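You operate a simulated robot arm through the tools that you are given. There is no shell and no other tool.

You run a simulated robot arm. Do the job below in one go: nothing can be reset, and whatever is moved stays where it is left.

JOB
Move the shaker's cloudy bottle to the blue mat and shake its settled one at 120 rpm.
Fine: turn the dial back to 0 when DONE lights.

Only the result counts: the job must be done as asked and must still hold three seconds after the hand-in. Knocking over, shifting, dropping, spilling or breaking anything else fails it.

ROBOT AND FRAMES
A 6-joint arm with a two-finger gripper, fixed in place. Base frame: the origin is at the foot of the arm, x ahead of it, y to its left, z up; the work surface is at about z = 0.8. Lengths are in m, angles in degrees, forces in N, time in s.
With the tool pointing down near the work surface it reaches from about 0.36 to 0.86 m from the base axis. Its first joint turns from -166.0 to 166.0 degrees. Payload 2.45 kg.
The TCP is the grasp point between the finger pads, 0.02 m short of the fingertips. In the tool frame z runs along the fingers and y along their closing line. Largest opening 0.14 m; the body of the gripper starts 0.168 m behind the TCP.
Orientation is that of the tool frame in the base frame, as [roll, pitch, yaw] about the fixed x, y, z axes, in that order (R = Rz(yaw) Ry(pitch) Rx(roll)). With the fingers straight down and closing along the base's y, the tool's x points along the base's -x, its y along +y and its z along -z.

CONTROLS
- The arm moves only by the tool move_arm. Its argument "increments" is a list of rows, each an object (a shift or turn left out is 0, a gripper value left out holds the last) with "translation": the shift along the base's x, y, z in m, a list of three; "delta_rot": the turn, a rotation vector about the base's x, y, z in degrees, a list of three; "fingers": the gripper command, from -1 (fully open) to 1 (shut), values between in proportion. In form: [{"translation": [dx, dy, dz], "delta_rot": [wx, wy, wz], "fingers": fingers}, ...]. A call has 1 to 20 rows; each row is the pose to reach, as a shift and turn from the pose commanded when the call began. A row lasts 0.2 s, in which the tool goes at most 0.05 m and 8.6 degrees; a call with a longer step from one row to the next is refused whole, and so is a gripper value outside its range. A pose out of reach is approached as far as the arm can. The call stops where the force on the tool passes 40 N (or 10 N more than at its start, if that is more) or the arm is blocked; 0.2 s more then pass. The fingers move at their own pace (about 0.045 m/s each) and stop on an object; they squeeze with about 45 N. The grip force told is the motor's: it shows also when the fingers shut on nothing. Time passes only in rows, and 0.2 s behind the last, so rows that repeat a pose let the fingers close. The reply holds the time, the measured pose of the TCP, the force on the tool along the base axes, the opening and the grip force, in the units named above and with some noise, with the torque about the TCP (base axes, N m) and any sound that the robot's microphone picked up.
- Cameras (640 x 400 px; columns grow to the right, rows downward): "scene" is fixed at [0.3995, -0.649, 1.4487]; the picture's right is [0.85, 0.53, 0.00], its down [0.51, -0.82, -0.24] and it looks along [-0.13, 0.21, -0.97] (base axes); focal length 257 px, centre (320, 200). "wrist" rides on the gripper at [0.078, 0.011, -0.209] in the tool frame; the picture's right is [-0.14, 0.99, 0.00], its down [-0.92, -0.13, -0.37] and it looks along [-0.36, -0.05, 0.93] (tool axes); focal length 280 px, centre (320, 200). There is no depth. A picture from a camera that has moved, and an enlarged one, comes with that camera's place and axes in the base frame and with its lens.
- capture(camera): a new picture of that camera. No time passes.
- lift_body(by): slides the trunk up (or, below 0, down) by that many m; the arm rides with it, the base frame stays. It gives what a move gives, with no picture.
- zoom(camera, box): a new picture of the part [left, top, right, bottom] of that camera's present view, enlarged. No time passes.
- hand_in(): hands the job in; it is judged then, once.

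Nothing tells you positions but the pictures and the camera data. Unless the task says otherwise, let go and move clear before handing in.

The tools are called after "Emit:" by a JSON object that holds its "op" and its "data". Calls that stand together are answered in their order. move_arm: Moves the arm, as the interface text tells. Its arguments: {"type":"object","properties":{"increments":{"type":"array","items":{"type":"object","properties":{"translation":{"type":"array","items":{"type":"number"}},"delta_rot":{"type":"array","items":{"type":"number"}},"fingers":{"type":"number"}}}}},"required":["increments"]} The other tools are called the same way: lift_body (by) slides the trunk up or down; capture (camera) takes a picture; zoom (camera, box) takes an enlarged picture of a part of a camera's view; hand_in () hands the job in.

At the start:

```text
time_s: 0.0
tool_pos: [0.2284, -0.5067, 1.1145]
tool_rot: [-179.9, -0.1, -179.9]
contact_force: [0.0, -1.0, -0.6]
torque: [-0.01, 0.01, 0.0]
grip_width: 0.1401
gripper_force: 0.0
trunk travel left (down, up): [-0.1, 0.13]
```

scene: 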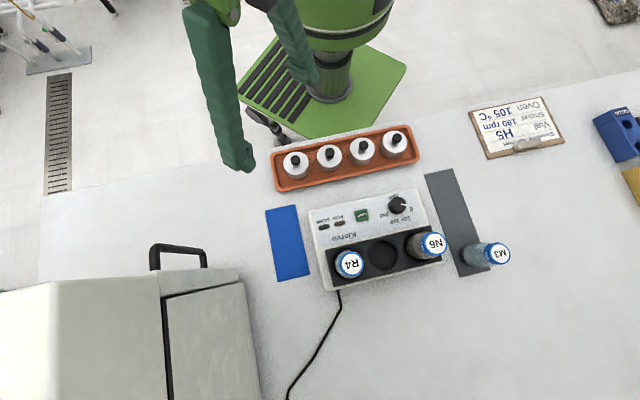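
wrist: 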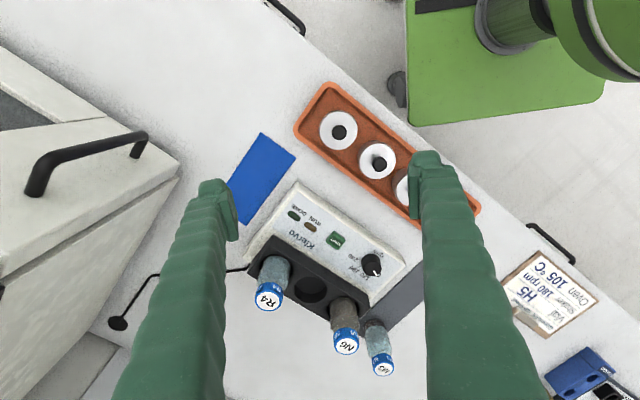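

I see a shaker with two bottles (R4 and N6), a blue mat, a grey mat with bottle M3, and a tray of weights. I'll zoom in to see which bottle is cloudy and how the dial and lamps look.

Emit:
{"op": "zoom", "data": {"camera": "scene", "box": [300, 180, 460, 300]}}

Emit:
{"op": "zoom", "data": {"camera": "wrist", "box": [230, 170, 430, 390]}}

Emit:
{"op": "zoom", "data": {"camera": "scene", "box": [400, 160, 560, 280]}}

```text
3.33 times, centred on (380, 240) of scene
camera zoom: at [0.3995, -0.649, 1.4487], right [0.85, 0.53, 0.0], down [0.51, -0.82, -0.24], along [-0.13, 0.21, -0.97], focal length 856 px, centre (120, 67)
```

zoom: 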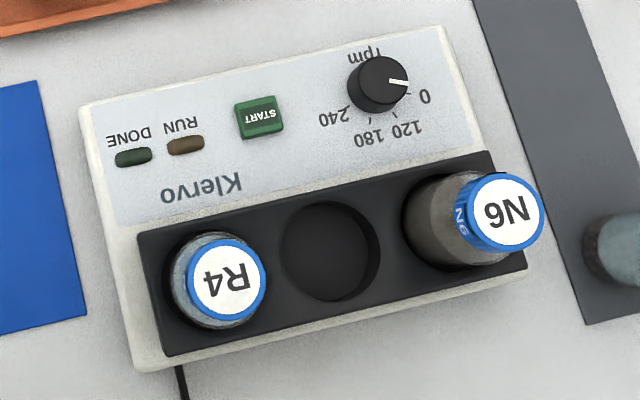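

```text
1.82 times, centred on (330, 280) of wrist
camera zoom: at [0.1517, -0.4947, 1.3225], right [0.14, 0.99, 0.0], down [0.92, -0.13, 0.37], along [0.36, -0.05, -0.93], focal length 510 px, centre (302, 54)
```

zoom: 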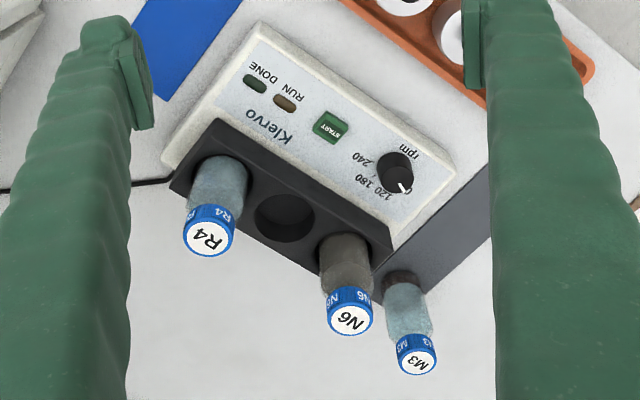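

```text
3.33 times, centred on (480, 220) of scene
camera zoom: at [0.3995, -0.649, 1.4487], right [0.85, 0.53, 0.0], down [0.51, -0.82, -0.24], along [-0.13, 0.21, -0.97], focal length 856 px, centre (-213, 133)
```

zoom: 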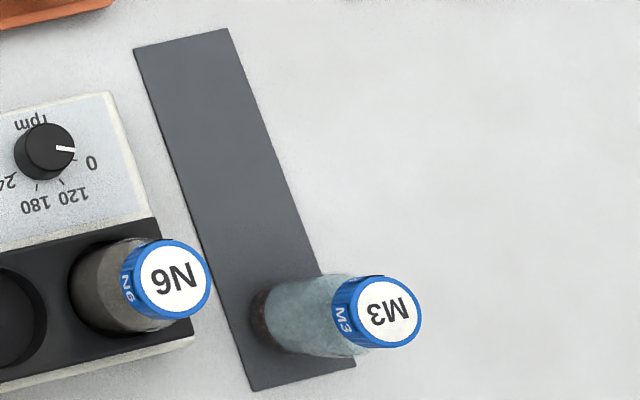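

N6 looks cloudy and R4 clear, both in the shaker's wells, while M3 shows sediment and stands on the grey mat. By triangulation N6 is at about (0.563, -0.503), R4 at (0.448, -0.617), the dial at (0.482, -0.436) and the mat centre at (0.302, -0.645). I'll move the wrist camera over the shaker for a closer look.

Emit:
{"op": "move_arm", "data": {"increments": [{"translation": [0.04, 0, 0.01]}, {"translation": [0.08, 0, 0.02]}, {"translation": [0.12, 0, 0.03]}, {"translation": [0.14, 0, 0.03]}, {"translation": [0.14, 0, 0.03]}]}}

Emit:
{"op": "zoom", "data": {"camera": "scene", "box": [465, 85, 575, 165]}}

```text
time_s: 1.2
tool_pos: [0.3691, -0.5057, 1.1417]
tool_rot: [179.9, 0.0, -179.9]
contact_force: [-1.3, 0.5, -0.4]
torque: [0.03, -0.03, -0.01]
grip_width: 0.1399
gripper_force: 0.1
trunk travel left (down, up): [-0.1, 0.13]
```

```text
5.00 times, centred on (520, 125) of scene
camera zoom: at [0.3995, -0.649, 1.4487], right [0.85, 0.53, 0.0], down [0.51, -0.82, -0.24], along [-0.13, 0.21, -0.97], focal length 1284 px, centre (-680, 575)
```

zoom: 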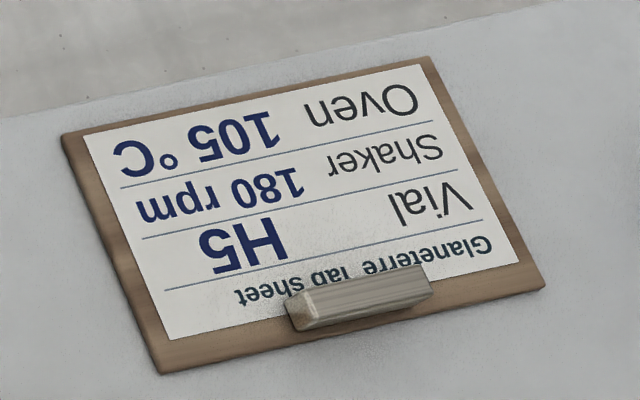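

The clipboard is about another vial (H5, 180 rpm), so it doesn't apply here. Next I'll look at the shaker from above with the wrist camera.

Emit:
{"op": "capture", "data": {"camera": "wrist"}}

Emit:
{"op": "capture", "data": {"camera": "scene"}}

```text
taken
camera wrist: at [0.2906, -0.495, 1.3513], right [0.14, 0.99, 0.0], down [0.92, -0.13, 0.37], along [0.37, -0.05, -0.93], focal length 280 px, centre (320, 200)
```

wrist: 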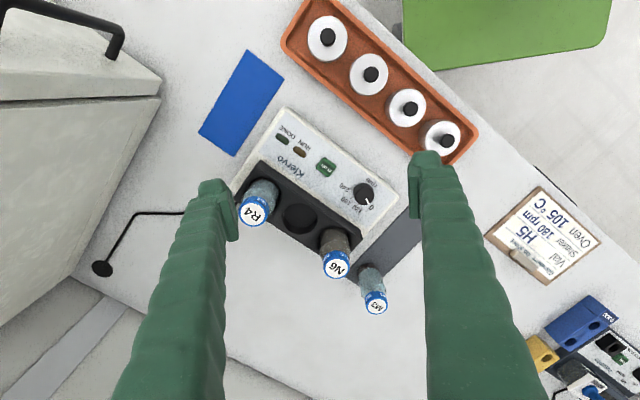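

```text
taken
```

scene: 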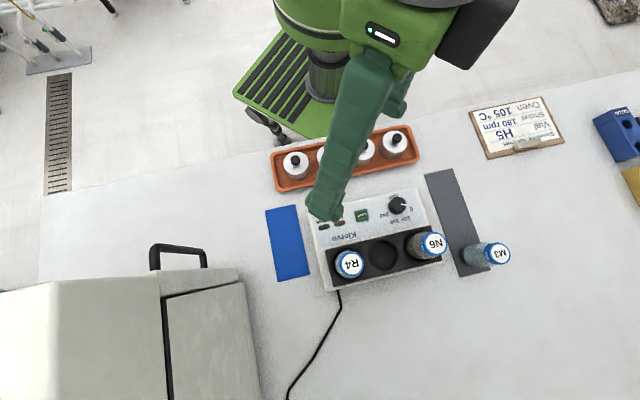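

I can see the shaker, the mats and some other equipment at the far right. I'll zoom in on each to check for other bottles and read the dial.

Emit:
{"op": "zoom", "data": {"camera": "wrist", "box": [500, 280, 640, 400]}}

Emit:
{"op": "zoom", "data": {"camera": "wrist", "box": [220, 100, 420, 320]}}

Emit:
{"op": "zoom", "data": {"camera": "wrist", "box": [320, 160, 400, 220]}}

Emit:
{"op": "zoom", "data": {"camera": "wrist", "box": [230, 160, 310, 240]}}

```text
3.33 times, centred on (570, 340) of wrist
camera zoom: at [0.2906, -0.495, 1.3513], right [0.14, 0.99, 0.0], down [0.92, -0.13, 0.37], along [0.37, -0.05, -0.93], focal length 935 px, centre (-513, -267)
```

zoom: 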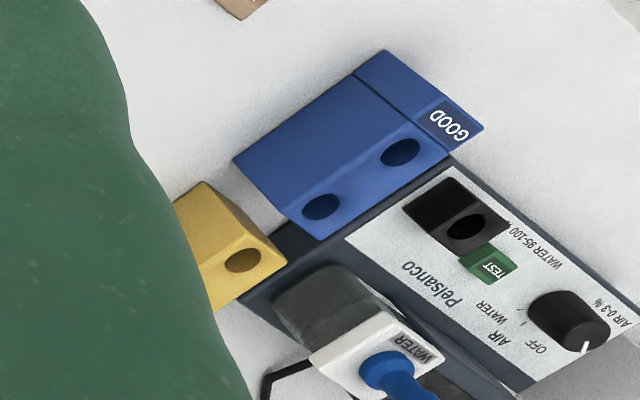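

```text
1.82 times, centred on (320, 210) of wrist
camera zoom: at [0.2906, -0.495, 1.3513], right [0.14, 0.99, 0.0], down [0.92, -0.13, 0.37], along [0.37, -0.05, -0.93], focal length 510 px, centre (320, 182)
```

zoom: 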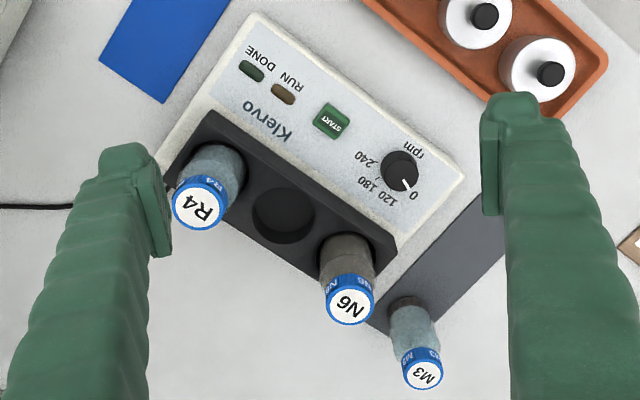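

```text
6.67 times, centred on (360, 190) of wrist
camera zoom: at [0.2906, -0.495, 1.3513], right [0.14, 0.99, 0.0], down [0.92, -0.13, 0.37], along [0.37, -0.05, -0.93], focal length 1869 px, centre (53, 267)
```

zoom: 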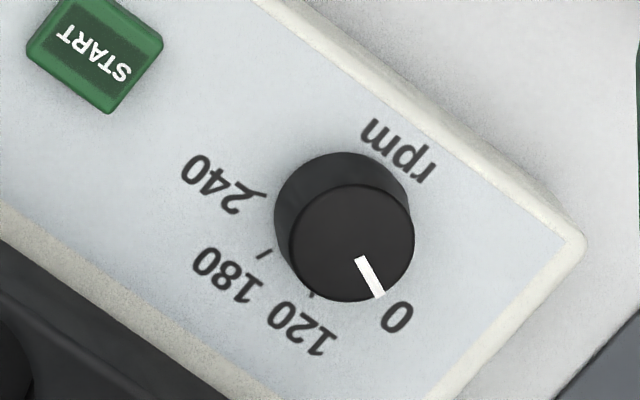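

```text
5.00 times, centred on (270, 200) of wrist
camera zoom: at [0.2906, -0.495, 1.3513], right [0.14, 0.99, 0.0], down [0.92, -0.13, 0.37], along [0.37, -0.05, -0.93], focal length 1402 px, centre (570, 200)
```

zoom: 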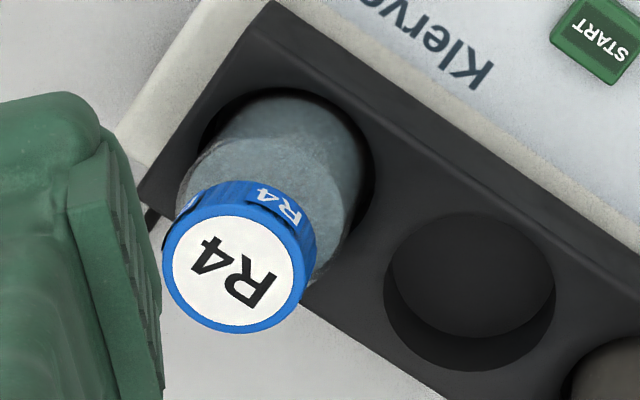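

R4 is clear in the shaker well with its base hidden, N6 is the cloudy one, and the middle well is empty. I'll move above N6 at about (0.5655, -0.504), staying over the caps, and check the alignment.

Emit:
{"op": "move_arm", "data": {"increments": [{"translation": [0.04, 0.001, 0]}, {"translation": [0.08, 0.001, 0]}, {"translation": [0.12, 0.002, 0]}, {"translation": [0.16, 0.003, 0]}, {"translation": [0.197, 0.003, 0]}, {"translation": [0.197, 0.003, -0.04]}, {"translation": [0.197, 0.003, -0.07]}, {"translation": [0.197, 0.003, -0.07]}]}}

Emit:
{"op": "capture", "data": {"camera": "wrist"}}

Emit:
{"op": "capture", "data": {"camera": "scene"}}

```text
time_s: 3.0
tool_pos: [0.567, -0.5024, 1.0746]
tool_rot: [179.9, 0.0, -180.0]
contact_force: [0.1, -0.9, 0.1]
torque: [0.0, 0.01, -0.02]
grip_width: 0.1402
gripper_force: 0.0
trunk travel left (down, up): [-0.1, 0.13]
```

```text
taken
camera wrist: at [0.4895, -0.4915, 1.2823], right [0.14, 0.99, 0.0], down [0.92, -0.13, 0.37], along [0.36, -0.05, -0.93], focal length 280 px, centre (320, 200)
```

wrist: 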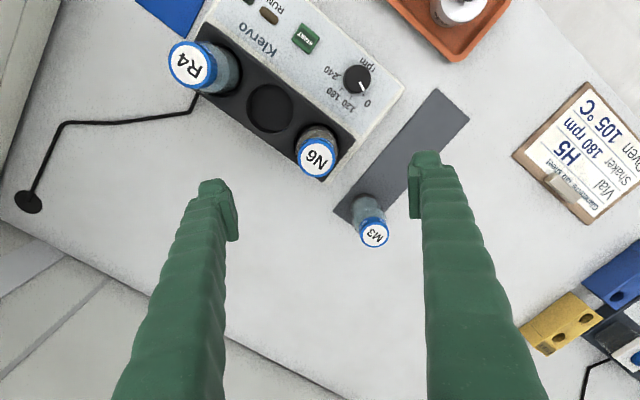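

```text
taken
```

scene: 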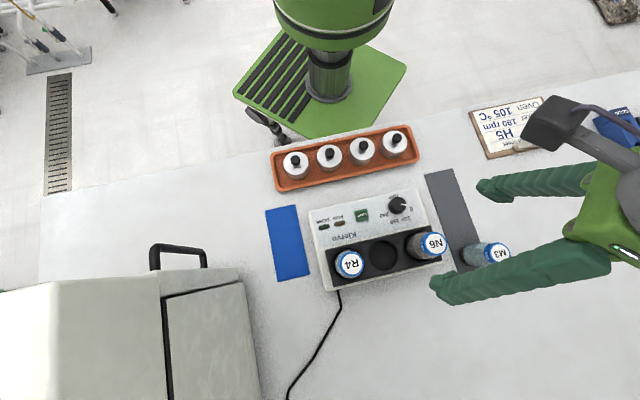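

The gripper is nearly above N6, with a small offset. I'll zoom in to refine N6's position and look at R4 and M3 from this angle.

Emit:
{"op": "zoom", "data": {"camera": "wrist", "box": [270, 110, 370, 190]}}

Emit:
{"op": "zoom", "data": {"camera": "wrist", "box": [160, 20, 280, 120]}}

Emit:
{"op": "zoom", "data": {"camera": "wrist", "box": [320, 170, 420, 260]}}

Emit:
{"op": "zoom", "data": {"camera": "wrist", "box": [310, 50, 400, 125]}}

```text
5.00 times, centred on (320, 150) of wrist
camera zoom: at [0.4895, -0.4915, 1.2823], right [0.14, 0.99, 0.0], down [0.92, -0.13, 0.37], along [0.36, -0.05, -0.93], focal length 1402 px, centre (320, 450)
```

zoom: 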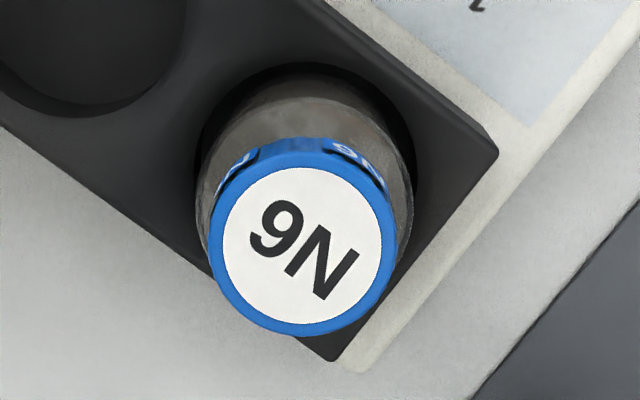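

```text
4.00 times, centred on (220, 70) of wrist
camera zoom: at [0.4895, -0.4915, 1.2823], right [0.14, 0.99, 0.0], down [0.92, -0.13, 0.37], along [0.36, -0.05, -0.93], focal length 1122 px, centre (720, 720)
```

zoom: 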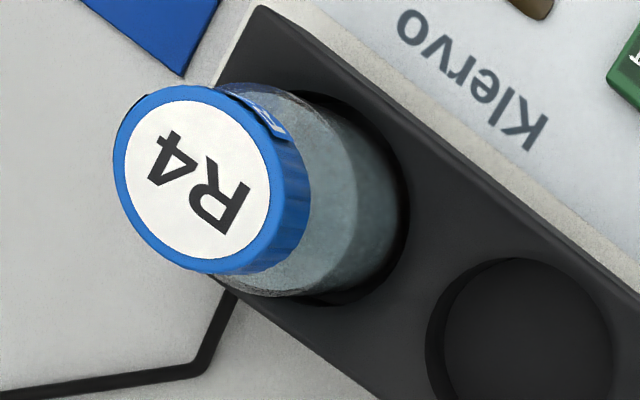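

```text
4.44 times, centred on (370, 215) of wrist
camera zoom: at [0.4895, -0.4915, 1.2823], right [0.14, 0.99, 0.0], down [0.92, -0.13, 0.37], along [0.36, -0.05, -0.93], focal length 1246 px, centre (98, 133)
```

zoom: 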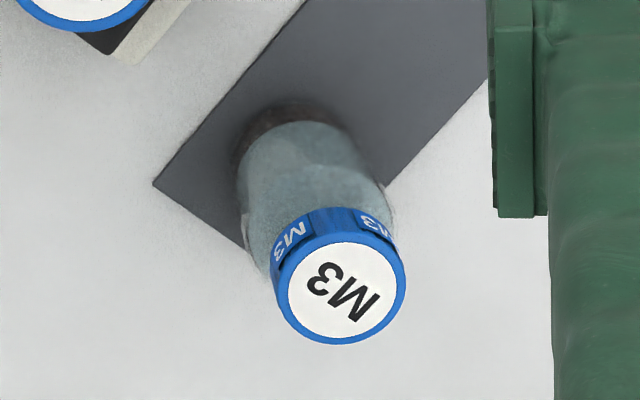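

```text
5.33 times, centred on (355, 88) of wrist
camera zoom: at [0.4895, -0.4915, 1.2823], right [0.14, 0.99, 0.0], down [0.92, -0.13, 0.37], along [0.36, -0.05, -0.93], focal length 1495 px, centre (133, 800)
```

zoom: 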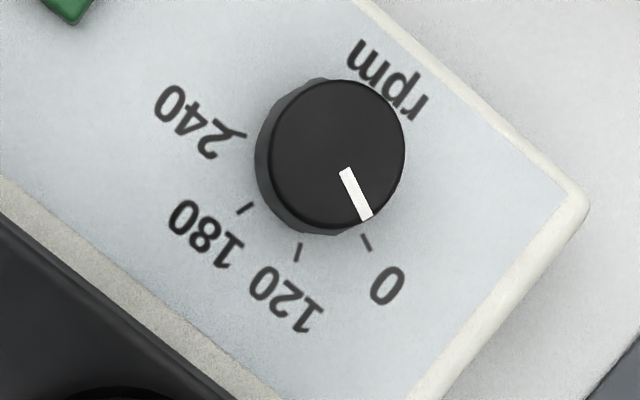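

N6's cap centre comes out at (0.5625, -0.506) with its top near z 0.963, and the dial steps are about 44° apart, clockwise from 0 to 120. I'll correct the small offset and come down around N6, stopping partway to check.

Emit:
{"op": "move_arm", "data": {"increments": [{"translation": [-0.0045, -0.0037, 0]}, {"translation": [-0.0045, -0.0037, -0.03]}, {"translation": [-0.0045, -0.0037, -0.06]}, {"translation": [-0.0045, -0.0037, -0.09]}, {"translation": [-0.0045, -0.0037, -0.11]}, {"translation": [-0.0045, -0.0037, -0.11]}]}}

Emit:
{"op": "capture", "data": {"camera": "wrist"}}

Emit:
{"op": "capture", "data": {"camera": "scene"}}

```text
time_s: 4.4
tool_pos: [0.5615, -0.5071, 0.9639]
tool_rot: [180.0, 0.1, 180.0]
contact_force: [-0.8, 0.1, -0.4]
torque: [-0.01, 0.03, 0.03]
grip_width: 0.1398
gripper_force: 0.0
trunk travel left (down, up): [-0.1, 0.13]
```

```text
taken
camera wrist: at [0.4837, -0.4959, 1.1734], right [0.14, 0.99, 0.0], down [0.92, -0.13, 0.37], along [0.37, -0.05, -0.93], focal length 280 px, centre (320, 200)
```

wrist: 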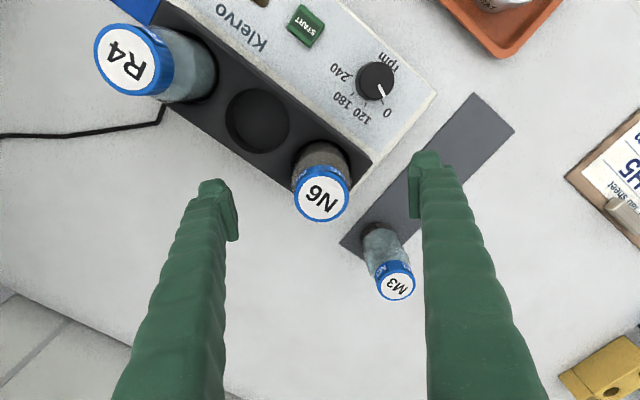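

```text
taken
```

scene: 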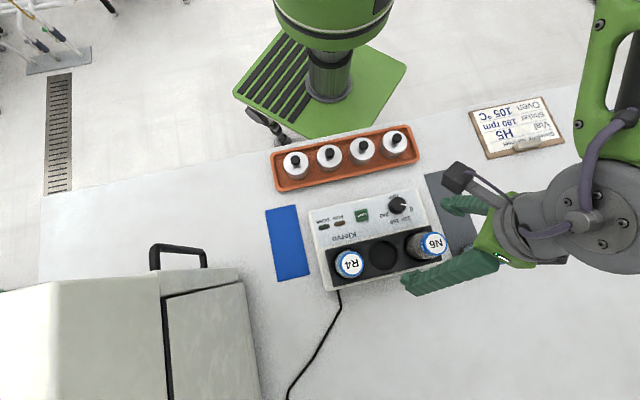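

N6's cap now projects right onto the grasp point, so the gripper is aligned. I'll come down to z of about 0.92 and close on the bottle body.

Emit:
{"op": "move_arm", "data": {"increments": [{"translation": [0, 0, -0.022]}, {"translation": [0, 0, -0.044]}, {"translation": [0, 0, -0.044], "fingers": -0.2}, {"translation": [0, 0, -0.044], "fingers": -0.2}, {"translation": [0, 0, -0.044], "fingers": 0.2}, {"translation": [0, 0, -0.044], "fingers": 0.6}, {"translation": [0, 0, -0.044], "fingers": 1}, {"translation": [0, 0, -0.044], "fingers": 1}, {"translation": [0, 0, -0.044], "fingers": 1}, {"translation": [0, 0, -0.044], "fingers": 1}]}}

Emit:
{"op": "capture", "data": {"camera": "wrist"}}

```text
time_s: 6.6
tool_pos: [0.5611, -0.5061, 0.9195]
tool_rot: [179.9, 0.0, 180.0]
contact_force: [-0.2, 0.9, -0.3]
torque: [0.03, -0.01, 0.04]
grip_width: 0.0551
gripper_force: 45.2
trunk travel left (down, up): [-0.1, 0.13]
```

```text
taken
camera wrist: at [0.4841, -0.4949, 1.1292], right [0.14, 0.99, 0.0], down [0.92, -0.13, 0.37], along [0.36, -0.05, -0.93], focal length 280 px, centre (320, 200)
```

wrist: 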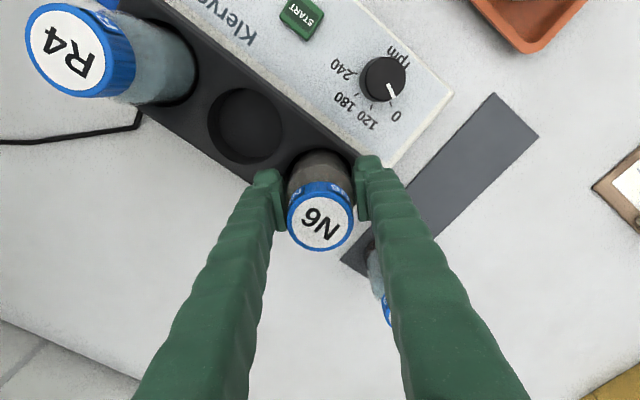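

N6 is held at a width of 0.055 m with 45 N. I'll lift it straight up out of the well.

Emit:
{"op": "move_arm", "data": {"increments": [{"translation": [0, 0, 0.015], "fingers": 1}, {"translation": [0, 0, 0.03], "fingers": 1}, {"translation": [0, 0, 0.05], "fingers": 1}, {"translation": [0, 0, 0.08], "fingers": 1}, {"translation": [0, 0, 0.11], "fingers": 1}, {"translation": [0, 0, 0.14], "fingers": 1}, {"translation": [0, 0, 0.17], "fingers": 1}, {"translation": [0, 0, 0.185], "fingers": 1}, {"translation": [0, 0, 0.185], "fingers": 1}]}}

Emit:
{"op": "capture", "data": {"camera": "wrist"}}

Emit:
{"op": "capture", "data": {"camera": "scene"}}

```text
time_s: 8.6
tool_pos: [0.5611, -0.5068, 1.1037]
tool_rot: [180.0, 0.0, 180.0]
contact_force: [1.0, 0.2, -2.4]
torque: [-0.01, 0.01, -0.01]
grip_width: 0.0551
gripper_force: 45.4
trunk travel left (down, up): [-0.1, 0.13]
```

```text
taken
camera wrist: at [0.4831, -0.4964, 1.3137], right [0.14, 0.99, 0.0], down [0.92, -0.13, 0.37], along [0.36, -0.05, -0.93], focal length 280 px, centre (320, 200)
```

wrist: 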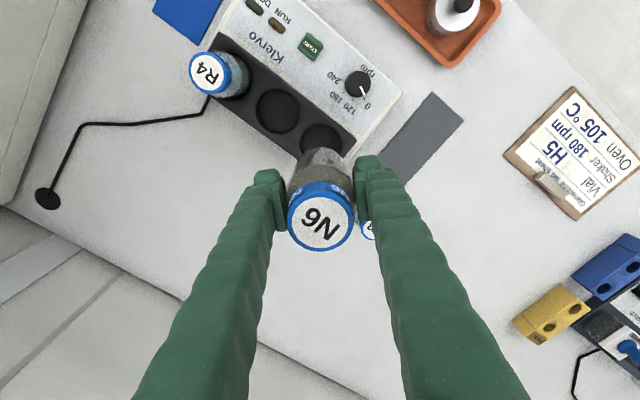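

```text
taken
```

scene: 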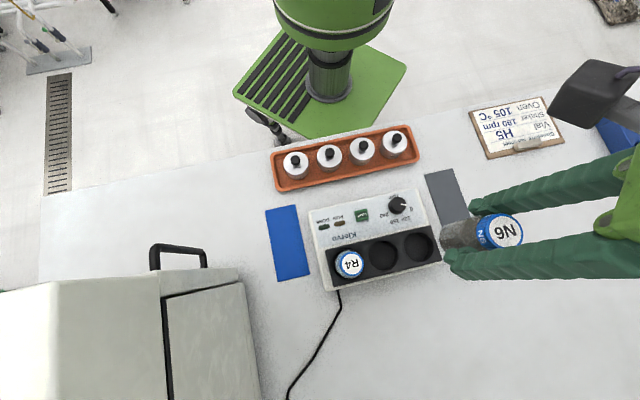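

N6 is clear of the well and upright. I'll carry it at this height, with its base about 7 cm above R4's cap, to a point above the blue mat and check there.

Emit:
{"op": "move_arm", "data": {"increments": [{"translation": [-0.02, -0.0106, 0], "fingers": 1}, {"translation": [-0.05, -0.0264, 0], "fingers": 1}, {"translation": [-0.08, -0.0423, 0], "fingers": 1}, {"translation": [-0.11, -0.0581, 0], "fingers": 1}, {"translation": [-0.14, -0.074, 0], "fingers": 1}, {"translation": [-0.17, -0.0898, 0], "fingers": 1}, {"translation": [-0.2, -0.1057, 0], "fingers": 1}, {"translation": [-0.23, -0.1216, 0], "fingers": 1}, {"translation": [-0.25, -0.1321, 0], "fingers": 1}, {"translation": [-0.263, -0.139, 0], "fingers": 1}, {"translation": [-0.263, -0.139, 0], "fingers": 1}]}}

Emit:
{"op": "capture", "data": {"camera": "wrist"}}

Emit:
{"op": "capture", "data": {"camera": "scene"}}

```text
time_s: 11.0
tool_pos: [0.2973, -0.6463, 1.1037]
tool_rot: [-180.0, 0.1, 180.0]
contact_force: [0.9, 0.1, -2.5]
torque: [-0.01, 0.0, 0.0]
grip_width: 0.0548
gripper_force: 45.5
trunk travel left (down, up): [-0.1, 0.13]
```

```text
taken
camera wrist: at [0.2193, -0.6351, 1.3136], right [0.14, 0.99, 0.0], down [0.92, -0.13, 0.37], along [0.36, -0.05, -0.93], focal length 280 px, centre (320, 200)
```

wrist: 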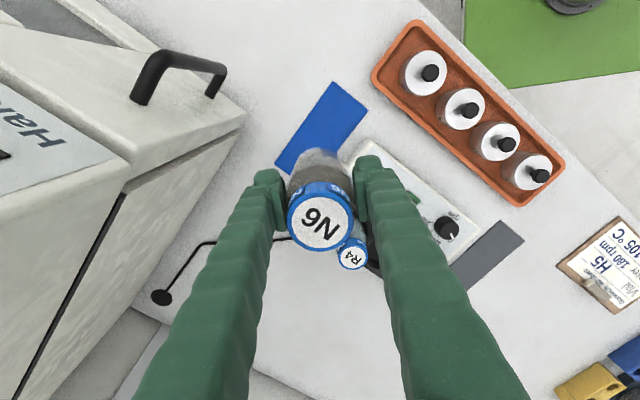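

```text
taken
```

scene: 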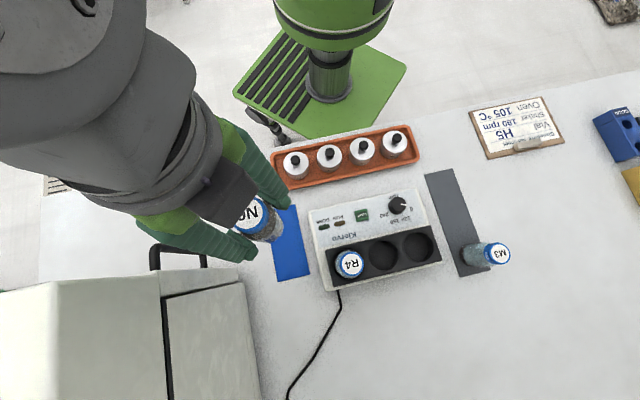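

N6 hangs above the blue mat, and the oven's near corner is about 13 cm away from the tool axis with its top near z 1.13. I'll zoom in on the mat to centre the bottle on its short axis.

Emit:
{"op": "zoom", "data": {"camera": "wrist", "box": [260, 70, 380, 180]}}

Emit:
{"op": "zoom", "data": {"camera": "scene", "box": [220, 180, 340, 300]}}

```text
3.64 times, centred on (320, 125) of wrist
camera zoom: at [0.2193, -0.6351, 1.3136], right [0.14, 0.99, 0.0], down [0.92, -0.13, 0.37], along [0.36, -0.05, -0.93], focal length 1020 px, centre (320, 473)
```

zoom: 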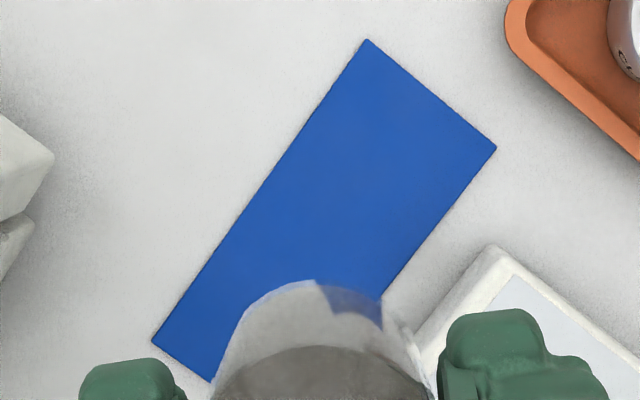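

```text
3.33 times, centred on (280, 240) of scene
camera zoom: at [0.3995, -0.649, 1.4487], right [0.85, 0.53, 0.0], down [0.51, -0.82, -0.24], along [-0.13, 0.21, -0.97], focal length 856 px, centre (453, 67)
```

zoom: 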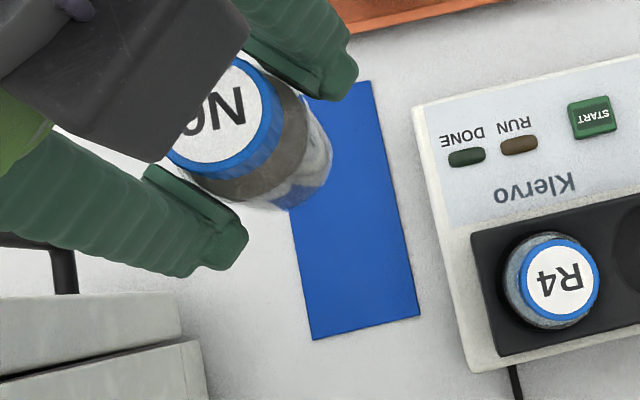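

The mat's centre comes out at (0.300, -0.647), about 0.08 × 0.178 m. I'll nudge over by 2 mm and lower N6 until its base is about 2 cm above the mat.

Emit:
{"op": "move_arm", "data": {"increments": [{"translation": [0.002, -0.001, -0.02], "fingers": 1}, {"translation": [0.002, -0.001, -0.05], "fingers": 1}, {"translation": [0.002, -0.001, -0.08], "fingers": 1}, {"translation": [0.002, -0.001, -0.11], "fingers": 1}, {"translation": [0.002, -0.001, -0.14], "fingers": 1}, {"translation": [0.002, -0.001, -0.17], "fingers": 1}, {"translation": [0.002, -0.001, -0.195], "fingers": 1}, {"translation": [0.002, -0.001, -0.21], "fingers": 1}, {"translation": [0.002, -0.001, -0.21], "fingers": 1}]}}

Emit:
{"op": "capture", "data": {"camera": "wrist"}}

Emit:
{"op": "capture", "data": {"camera": "scene"}}

```text
time_s: 13.0
tool_pos: [0.3005, -0.6474, 0.8922]
tool_rot: [-180.0, 0.0, -180.0]
contact_force: [0.6, -0.2, -3.4]
torque: [-0.02, 0.02, -0.02]
grip_width: 0.0546
gripper_force: 44.7
trunk travel left (down, up): [-0.1, 0.13]
```

```text
taken
camera wrist: at [0.2236, -0.6375, 1.1022], right [0.14, 0.99, 0.0], down [0.92, -0.13, 0.37], along [0.36, -0.05, -0.93], focal length 280 px, centre (320, 200)
```

wrist: 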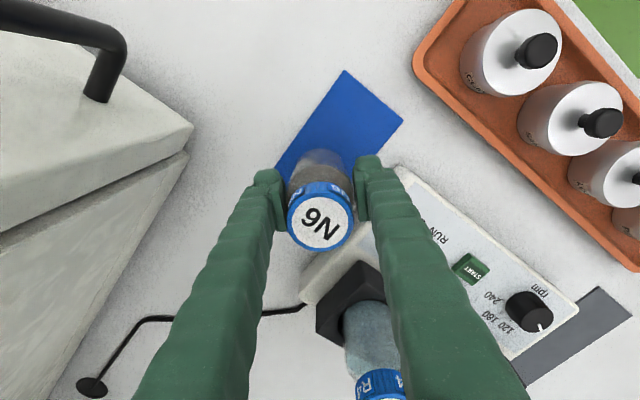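

```text
taken
```

scene: 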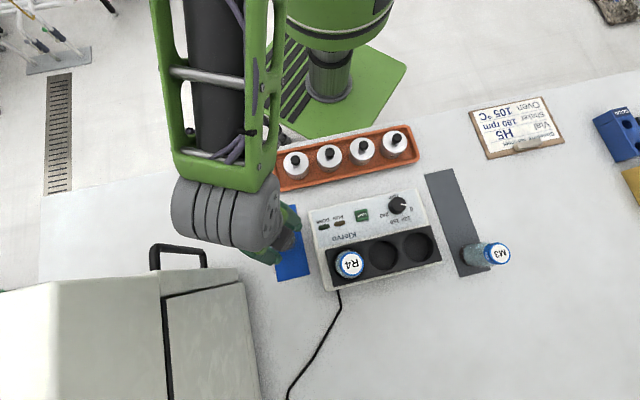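

N6's base should be about 2 cm above the mat and nothing is in the way. I'll lower it gently in small steps and watch the force, and also take a closer look at R4.

Emit:
{"op": "move_arm", "data": {"increments": [{"translation": [0, 0, -0.006], "fingers": 1}, {"translation": [0, 0, -0.011], "fingers": 1}, {"translation": [0, 0, -0.014], "fingers": 1}, {"translation": [0, 0, -0.016], "fingers": 1}, {"translation": [0, 0, -0.016], "fingers": 1}]}}

Emit:
{"op": "zoom", "data": {"camera": "wrist", "box": [310, 250, 430, 400]}}

Emit:
{"op": "zoom", "data": {"camera": "wrist", "box": [260, 60, 410, 170]}}

```text
time_s: 14.2
tool_pos: [0.3004, -0.6473, 0.8791]
tool_rot: [-179.9, 0.0, 180.0]
contact_force: [0.7, 0.6, -3.0]
torque: [0.03, -0.02, -0.04]
grip_width: 0.0547
gripper_force: 45.1
trunk travel left (down, up): [-0.1, 0.13]
```

```text
2.67 times, centred on (370, 325) of wrist
camera zoom: at [0.2237, -0.6363, 1.087], right [0.14, 0.99, 0.0], down [0.92, -0.13, 0.37], along [0.36, -0.05, -0.93], focal length 748 px, centre (187, -133)
```

zoom: 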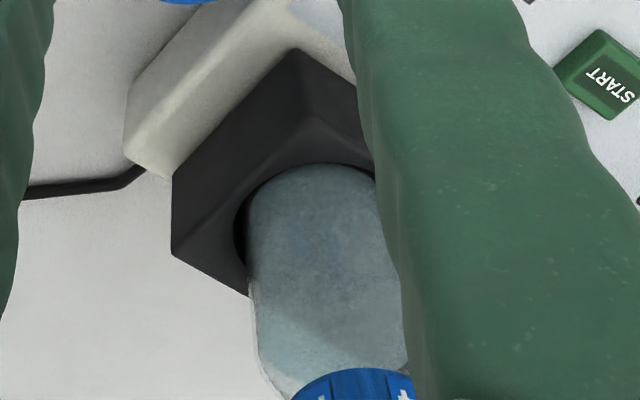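

```text
3.64 times, centred on (335, 115) of wrist
camera zoom: at [0.2237, -0.6363, 1.087], right [0.14, 0.99, 0.0], down [0.92, -0.13, 0.37], along [0.36, -0.05, -0.93], focal length 1020 px, centre (266, 509)
```

zoom: 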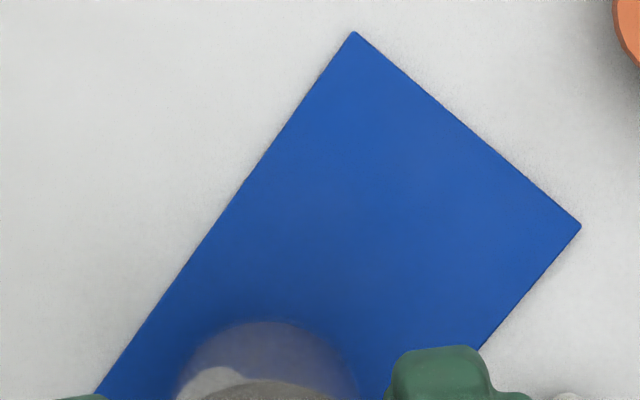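

No contact yet at z 0.879. I'll continue down in smaller steps.

Emit:
{"op": "move_arm", "data": {"increments": [{"translation": [0, 0, -0.002], "fingers": 1}, {"translation": [0, 0, -0.004], "fingers": 1}, {"translation": [0, 0, -0.004], "fingers": 1}]}}

```text
time_s: 15.0
tool_pos: [0.3025, -0.6466, 0.8739]
tool_rot: [-180.0, 0.0, -180.0]
contact_force: [-0.2, -0.3, -3.4]
torque: [0.02, 0.03, 0.0]
grip_width: 0.0551
gripper_force: 45.1
trunk travel left (down, up): [-0.1, 0.13]
```

Still hanging free at z 0.874, and the force shows only the bottle's weight. I'll go down another few millimetres.

Emit:
{"op": "move_arm", "data": {"increments": [{"translation": [0, 0, -0.0015], "fingers": 1}, {"translation": [0, 0, -0.003], "fingers": 1}, {"translation": [0, 0, -0.003], "fingers": 1}]}}

```text
time_s: 15.8
tool_pos: [0.3001, -0.647, 0.8722]
tool_rot: [179.9, 0.0, 180.0]
contact_force: [-0.5, 0.5, -1.9]
torque: [-0.01, 0.02, -0.01]
grip_width: 0.0549
gripper_force: 45.0
trunk travel left (down, up): [-0.1, 0.13]
```

Emit:
{"op": "move_arm", "data": {"increments": [{"translation": [0, 0, -0.0015], "fingers": 1}, {"translation": [0, 0, -0.0015], "fingers": 1}]}}

Emit:
{"op": "zoom", "data": {"camera": "wrist", "box": [240, 100, 400, 260]}}

```text
time_s: 16.4
tool_pos: [0.301, -0.6465, 0.8701]
tool_rot: [-180.0, 0.0, -179.9]
contact_force: [-0.4, -0.1, -3.1]
torque: [0.03, -0.01, 0.04]
grip_width: 0.0549
gripper_force: 44.8
trunk travel left (down, up): [-0.1, 0.13]
```

```text
2.50 times, centred on (320, 180) of wrist
camera zoom: at [0.2233, -0.6357, 1.079], right [0.14, 0.99, 0.0], down [0.92, -0.13, 0.37], along [0.36, -0.05, -0.93], focal length 701 px, centre (320, 250)
```

zoom: 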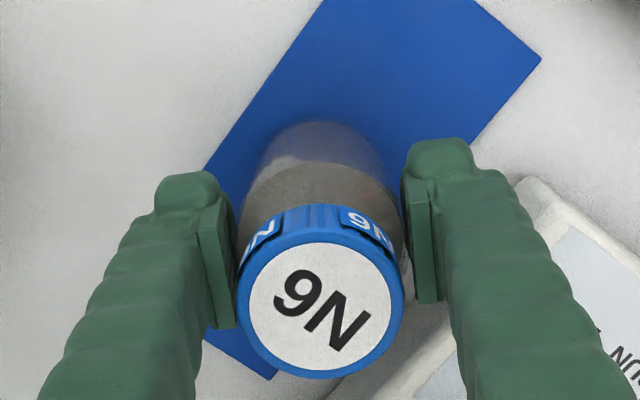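

N6 looks upright over the mat, but the force still shows its weight. I'll keep stepping down.

Emit:
{"op": "move_arm", "data": {"increments": [{"translation": [0, 0, -0.001], "fingers": 1}, {"translation": [0, 0, -0.002], "fingers": 1}, {"translation": [0, 0, -0.002], "fingers": 1}]}}

```text
time_s: 17.2
tool_pos: [0.2994, -0.6459, 0.867]
tool_rot: [-180.0, -0.1, 180.0]
contact_force: [0.9, 0.2, -3.6]
torque: [0.0, 0.02, -0.01]
grip_width: 0.0547
gripper_force: 45.0
trunk travel left (down, up): [-0.1, 0.13]
```

Emit:
{"op": "move_arm", "data": {"increments": [{"translation": [0, 0, -0.001], "fingers": 1}, {"translation": [0, 0, -0.002], "fingers": 1}, {"translation": [0, 0, -0.003], "fingers": 1}, {"translation": [0, 0, -0.003], "fingers": 1}]}}

```text
time_s: 18.2
tool_pos: [0.3007, -0.6479, 0.8663]
tool_rot: [-179.9, 0.0, 180.0]
contact_force: [-0.8, 2.9, 11.5]
torque: [0.38, 0.14, 0.05]
grip_width: 0.055
gripper_force: 45.2
trunk travel left (down, up): [-0.1, 0.13]
```

The base has touched the mat (force up to +11.5 N). I'll ease off slightly, open only to about 0.08 m because the shaker's corner is near the right finger, and then rise straight up.

Emit:
{"op": "move_arm", "data": {"increments": [{"translation": [0, 0, 0.001], "fingers": 1}, {"translation": [0, 0, 0.001], "fingers": 0.1}, {"translation": [0, 0, 0.001], "fingers": 0.0}, {"translation": [0, 0, 0.001], "fingers": -0.14}, {"translation": [0, 0, 0.001], "fingers": -0.14}, {"translation": [0, 0, 0.001], "fingers": -0.14}]}}

Emit:
{"op": "capture", "data": {"camera": "wrist"}}

```text
time_s: 19.6
tool_pos: [0.3012, -0.6463, 0.8661]
tool_rot: [180.0, 0.0, 180.0]
contact_force: [0.7, 0.5, -0.1]
torque: [0.0, 0.01, 0.0]
grip_width: 0.0798
gripper_force: 0.0
trunk travel left (down, up): [-0.1, 0.13]
```

```text
taken
camera wrist: at [0.2229, -0.6357, 1.0751], right [0.14, 0.99, 0.0], down [0.92, -0.13, 0.37], along [0.36, -0.05, -0.93], focal length 280 px, centre (320, 200)
```

wrist: 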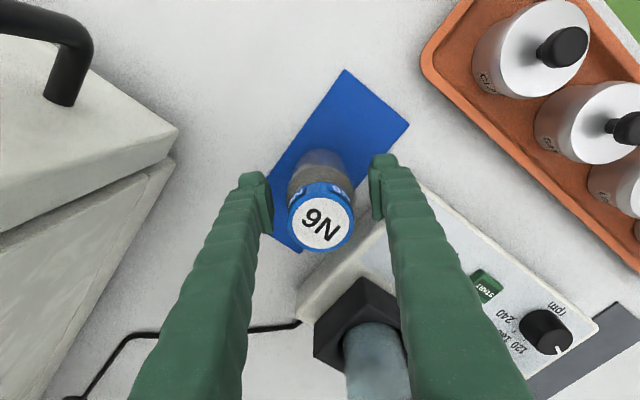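

N6 is released and standing on the mat with the fingers clear on both sides. I'll rise straight up to z of about 1.10.

Emit:
{"op": "move_arm", "data": {"increments": [{"translation": [0, 0, 0.015], "fingers": -0.14}, {"translation": [0, 0, 0.035], "fingers": -0.14}, {"translation": [0, 0, 0.06], "fingers": -0.14}, {"translation": [0, 0, 0.09], "fingers": -0.14}, {"translation": [0, 0, 0.12], "fingers": -0.14}, {"translation": [0, 0, 0.16], "fingers": -0.14}, {"translation": [0, 0, 0.2], "fingers": -0.14}, {"translation": [0, 0, 0.235], "fingers": -0.14}, {"translation": [0, 0, 0.235], "fingers": -0.14}]}}

Emit:
{"op": "capture", "data": {"camera": "wrist"}}

Emit:
{"op": "capture", "data": {"camera": "scene"}}

```text
time_s: 21.6
tool_pos: [0.3015, -0.6449, 1.1018]
tool_rot: [-180.0, 0.0, 179.9]
contact_force: [0.0, 0.1, 0.3]
torque: [0.0, 0.01, -0.01]
grip_width: 0.0799
gripper_force: 0.1
trunk travel left (down, up): [-0.1, 0.13]
```

```text
taken
camera wrist: at [0.2245, -0.635, 1.311], right [0.14, 0.99, 0.0], down [0.92, -0.13, 0.37], along [0.36, -0.05, -0.93], focal length 280 px, centre (320, 200)
```

wrist: 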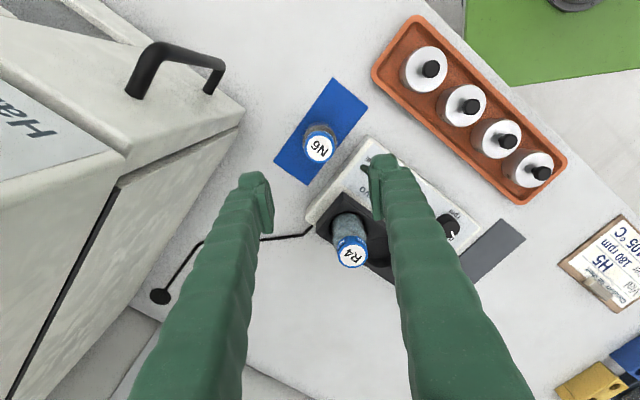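

```text
taken
```

scene: 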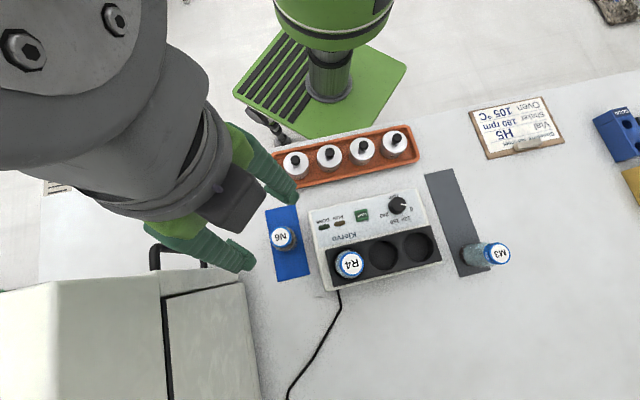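

N6 stands on the blue mat, and the knob is at about (0.483, -0.437) with its top near z 0.857. I'll move above the knob to check the alignment before gripping it.

Emit:
{"op": "move_arm", "data": {"increments": [{"translation": [0.023, 0.026, 0]}, {"translation": [0.05, 0.0575, 0]}, {"translation": [0.077, 0.0885, 0]}, {"translation": [0.104, 0.1195, 0]}, {"translation": [0.131, 0.1505, 0]}, {"translation": [0.158, 0.1815, 0]}, {"translation": [0.183, 0.21, 0]}, {"translation": [0.183, 0.21, -0.03]}, {"translation": [0.183, 0.21, -0.07]}, {"translation": [0.183, 0.21, -0.1]}, {"translation": [0.183, 0.21, -0.1]}]}}

Emit:
{"op": "capture", "data": {"camera": "wrist"}}

Emit:
{"op": "capture", "data": {"camera": "scene"}}

```text
time_s: 24.0
tool_pos: [0.4855, -0.437, 1.001]
tool_rot: [-180.0, 0.1, -179.9]
contact_force: [0.0, -0.3, -0.3]
torque: [0.01, 0.03, 0.03]
grip_width: 0.0797
gripper_force: 0.1
trunk travel left (down, up): [-0.1, 0.13]
```

```text
taken
camera wrist: at [0.4078, -0.4255, 1.2101], right [0.14, 0.99, 0.0], down [0.92, -0.13, 0.37], along [0.37, -0.05, -0.93], focal length 280 px, centre (320, 200)
```

wrist: 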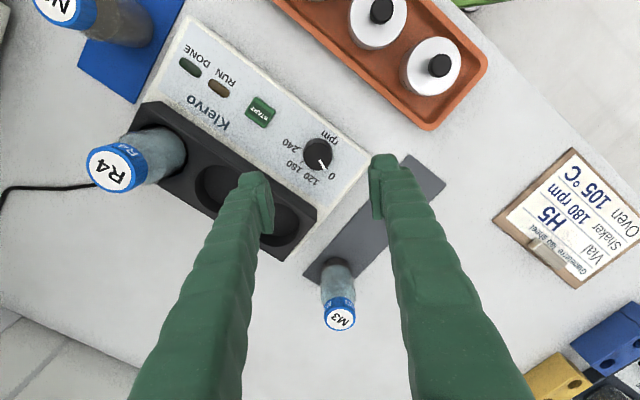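

```text
taken
```

scene: 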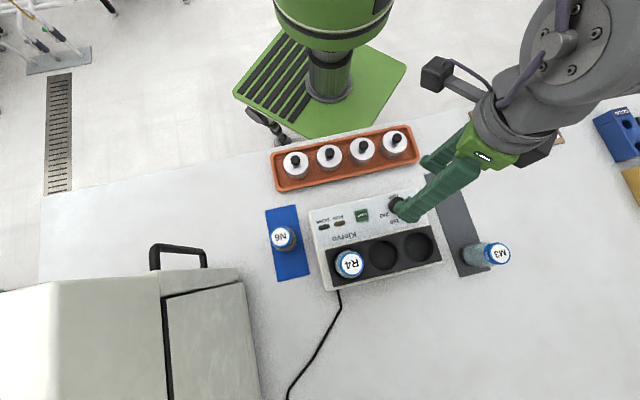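

Emit:
{"op": "zoom", "data": {"camera": "wrist", "box": [270, 110, 370, 200]}}

Emit:
{"op": "zoom", "data": {"camera": "wrist", "box": [160, 30, 300, 140]}}

```text
4.44 times, centred on (320, 155) of wrist
camera zoom: at [0.4078, -0.4255, 1.2101], right [0.14, 0.99, 0.0], down [0.92, -0.13, 0.37], along [0.37, -0.05, -0.93], focal length 1246 px, centre (320, 400)
```

zoom: 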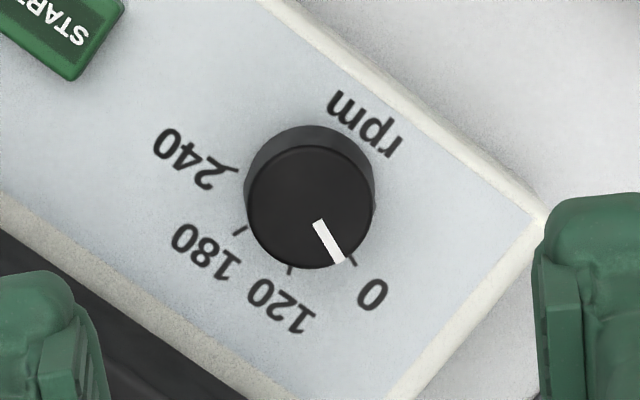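

```text
3.64 times, centred on (230, 85) of wrist
camera zoom: at [0.4078, -0.4255, 1.2101], right [0.14, 0.99, 0.0], down [0.92, -0.13, 0.37], along [0.37, -0.05, -0.93], focal length 1020 px, centre (647, 618)
```

zoom: 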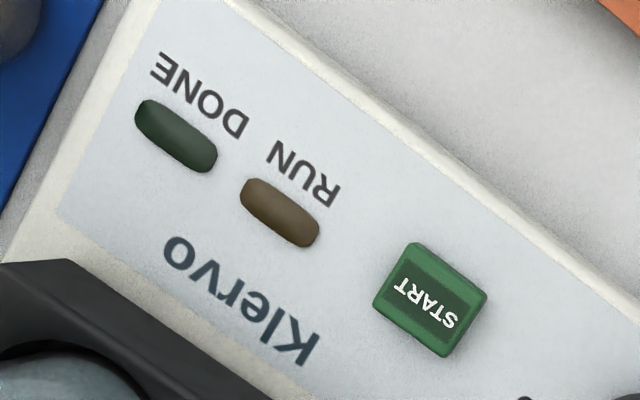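

The knob sits 3 mm off the grasp axis in y. I'll correct that and turn the gripper by -23° so both fingers stay clear of the well block through the 44° turn, then narrow the opening and check again.

Emit:
{"op": "move_arm", "data": {"increments": [{"translation": [-0.0005, -0.0034, 0], "delta_rot": [0, 0, -7.5], "fingers": 0.14}, {"translation": [-0.0005, -0.0034, 0], "delta_rot": [0, 0, -15], "fingers": 0.14}, {"translation": [-0.0005, -0.0034, 0], "delta_rot": [0, 0, -22], "fingers": 0.14}, {"translation": [-0.0005, -0.0034, -0.03], "delta_rot": [0, 0, -23], "fingers": 0.14}, {"translation": [-0.0005, -0.0034, -0.06], "delta_rot": [0, 0, -23], "fingers": 0.14}, {"translation": [-0.0005, -0.0034, -0.08], "delta_rot": [0, 0, -23], "fingers": 0.14}, {"translation": [-0.0005, -0.0034, -0.08], "delta_rot": [0, 0, -23], "fingers": 0.14}]}}

Emit:
{"op": "capture", "data": {"camera": "wrist"}}

Emit:
{"op": "zoom", "data": {"camera": "wrist", "box": [240, 120, 400, 230]}}

Emit:
{"op": "capture", "data": {"camera": "scene"}}

```text
time_s: 25.6
tool_pos: [0.4817, -0.4385, 0.9213]
tool_rot: [-179.9, 0.0, 157.0]
contact_force: [0.0, 0.6, -0.3]
torque: [-0.03, 0.04, -0.02]
grip_width: 0.0602
gripper_force: 0.0
trunk travel left (down, up): [-0.1, 0.13]
```

```text
taken
camera wrist: at [0.4148, -0.3986, 1.1292], right [0.51, 0.86, 0.0], down [0.8, -0.48, 0.37], along [0.32, -0.19, -0.93], focal length 280 px, centre (320, 200)
```

wrist: 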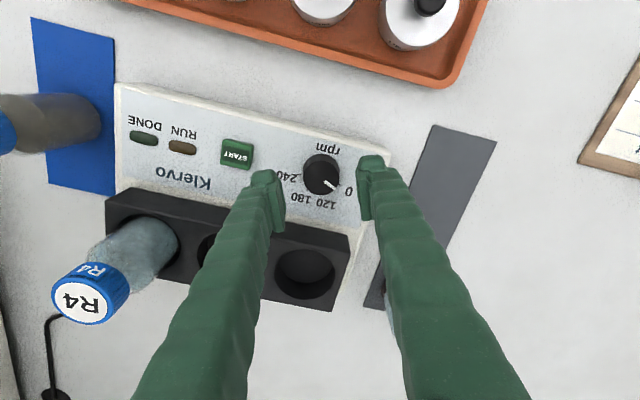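

```text
3.64 times, centred on (320, 175) of wrist
camera zoom: at [0.4148, -0.3986, 1.1292], right [0.51, 0.86, 0.0], down [0.8, -0.48, 0.37], along [0.32, -0.19, -0.93], focal length 1020 px, centre (320, 291)
```

zoom: 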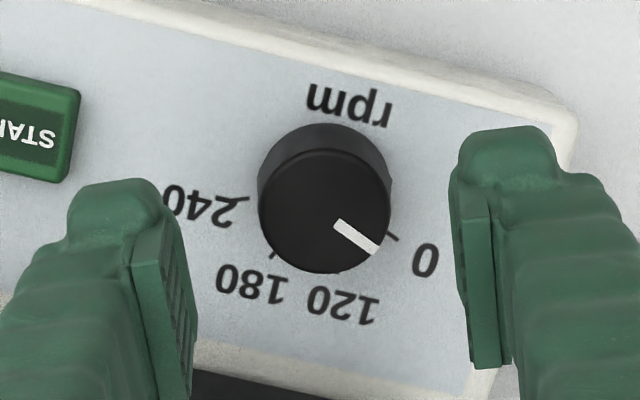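

```text
taken
```

scene: 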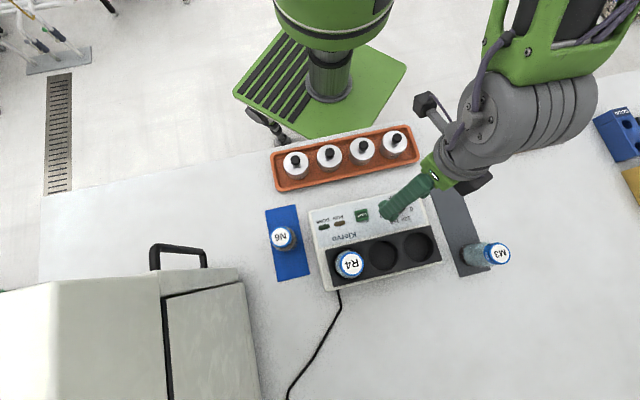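

The knob appears about 4 mm off along the tool's x axis, which matches the measured pose more than the commanded one. I'll shift to correct it, come a little lower and check again.

Emit:
{"op": "move_arm", "data": {"increments": [{"translation": [0.004, -0.0012, -0.01]}, {"translation": [0.004, -0.0012, -0.025]}, {"translation": [0.004, -0.0012, -0.025]}, {"translation": [0.004, -0.0012, -0.025]}]}}

Emit:
{"op": "zoom", "data": {"camera": "wrist", "box": [240, 120, 400, 230]}}

Emit:
{"op": "zoom", "data": {"camera": "scene", "box": [340, 160, 460, 240]}}

```text
time_s: 26.6
tool_pos: [0.486, -0.4394, 0.8954]
tool_rot: [180.0, 0.0, 157.0]
contact_force: [-1.2, -0.5, -0.8]
torque: [0.02, 0.0, -0.02]
grip_width: 0.0601
gripper_force: 0.0
trunk travel left (down, up): [-0.1, 0.13]
```

```text
3.64 times, centred on (320, 175) of wrist
camera zoom: at [0.4192, -0.3999, 1.1046], right [0.51, 0.86, 0.0], down [0.8, -0.48, 0.37], along [0.32, -0.19, -0.93], focal length 1020 px, centre (320, 291)
```

zoom: 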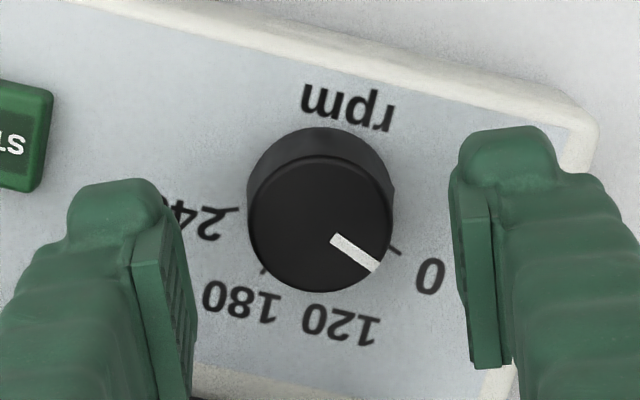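

```text
5.00 times, centred on (400, 200) of scene
camera zoom: at [0.3995, -0.649, 1.4487], right [0.85, 0.53, 0.0], down [0.51, -0.82, -0.24], along [-0.13, 0.21, -0.97], focal length 1284 px, centre (-80, 200)
```

zoom: 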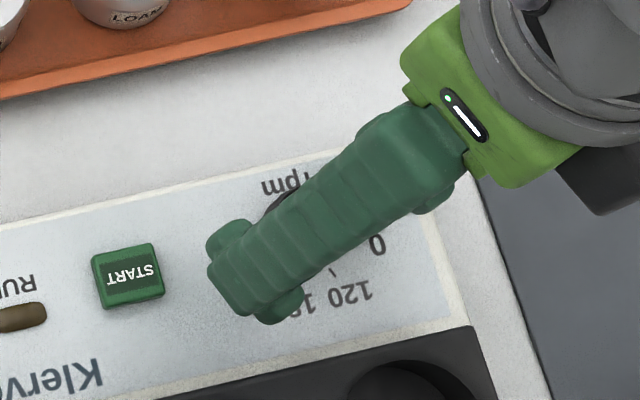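

The knob is now centred on the grasp axis. I'll come down so the tips sit around z 0.842 beside the knob, then check before closing.

Emit:
{"op": "move_arm", "data": {"increments": [{"translation": [0, 0, -0.012]}, {"translation": [0, 0, -0.022]}, {"translation": [0, 0, -0.029]}, {"translation": [0, 0, -0.033]}, {"translation": [0, 0, -0.033]}]}}

Emit:
{"op": "zoom", "data": {"camera": "wrist", "box": [240, 120, 400, 230]}}

Emit:
{"op": "zoom", "data": {"camera": "scene", "box": [340, 160, 460, 240]}}

```text
time_s: 27.8
tool_pos: [0.4881, -0.4406, 0.8647]
tool_rot: [-180.0, 0.1, 157.0]
contact_force: [-0.8, 0.2, 12.4]
torque: [0.13, -0.01, -0.03]
grip_width: 0.0602
gripper_force: 0.1
trunk travel left (down, up): [-0.1, 0.13]
```

```text
3.64 times, centred on (320, 175) of wrist
camera zoom: at [0.4206, -0.4001, 1.0731], right [0.51, 0.86, 0.0], down [0.8, -0.48, 0.37], along [0.32, -0.19, -0.93], focal length 1020 px, centre (320, 291)
```

zoom: 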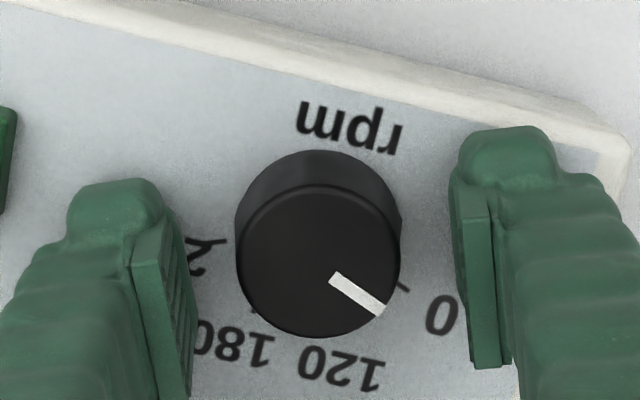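

```text
5.00 times, centred on (400, 200) of scene
camera zoom: at [0.3995, -0.649, 1.4487], right [0.85, 0.53, 0.0], down [0.51, -0.82, -0.24], along [-0.13, 0.21, -0.97], focal length 1284 px, centre (-80, 200)
```

zoom: 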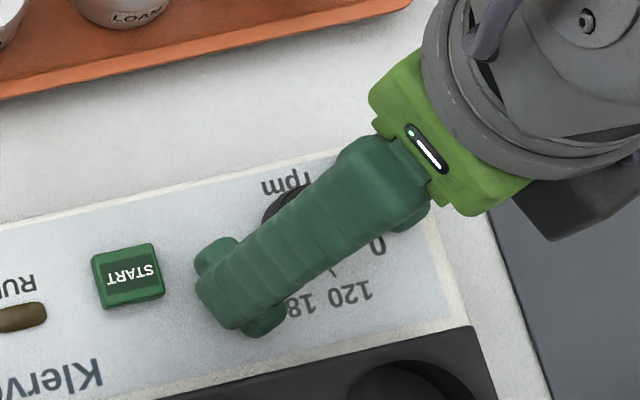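

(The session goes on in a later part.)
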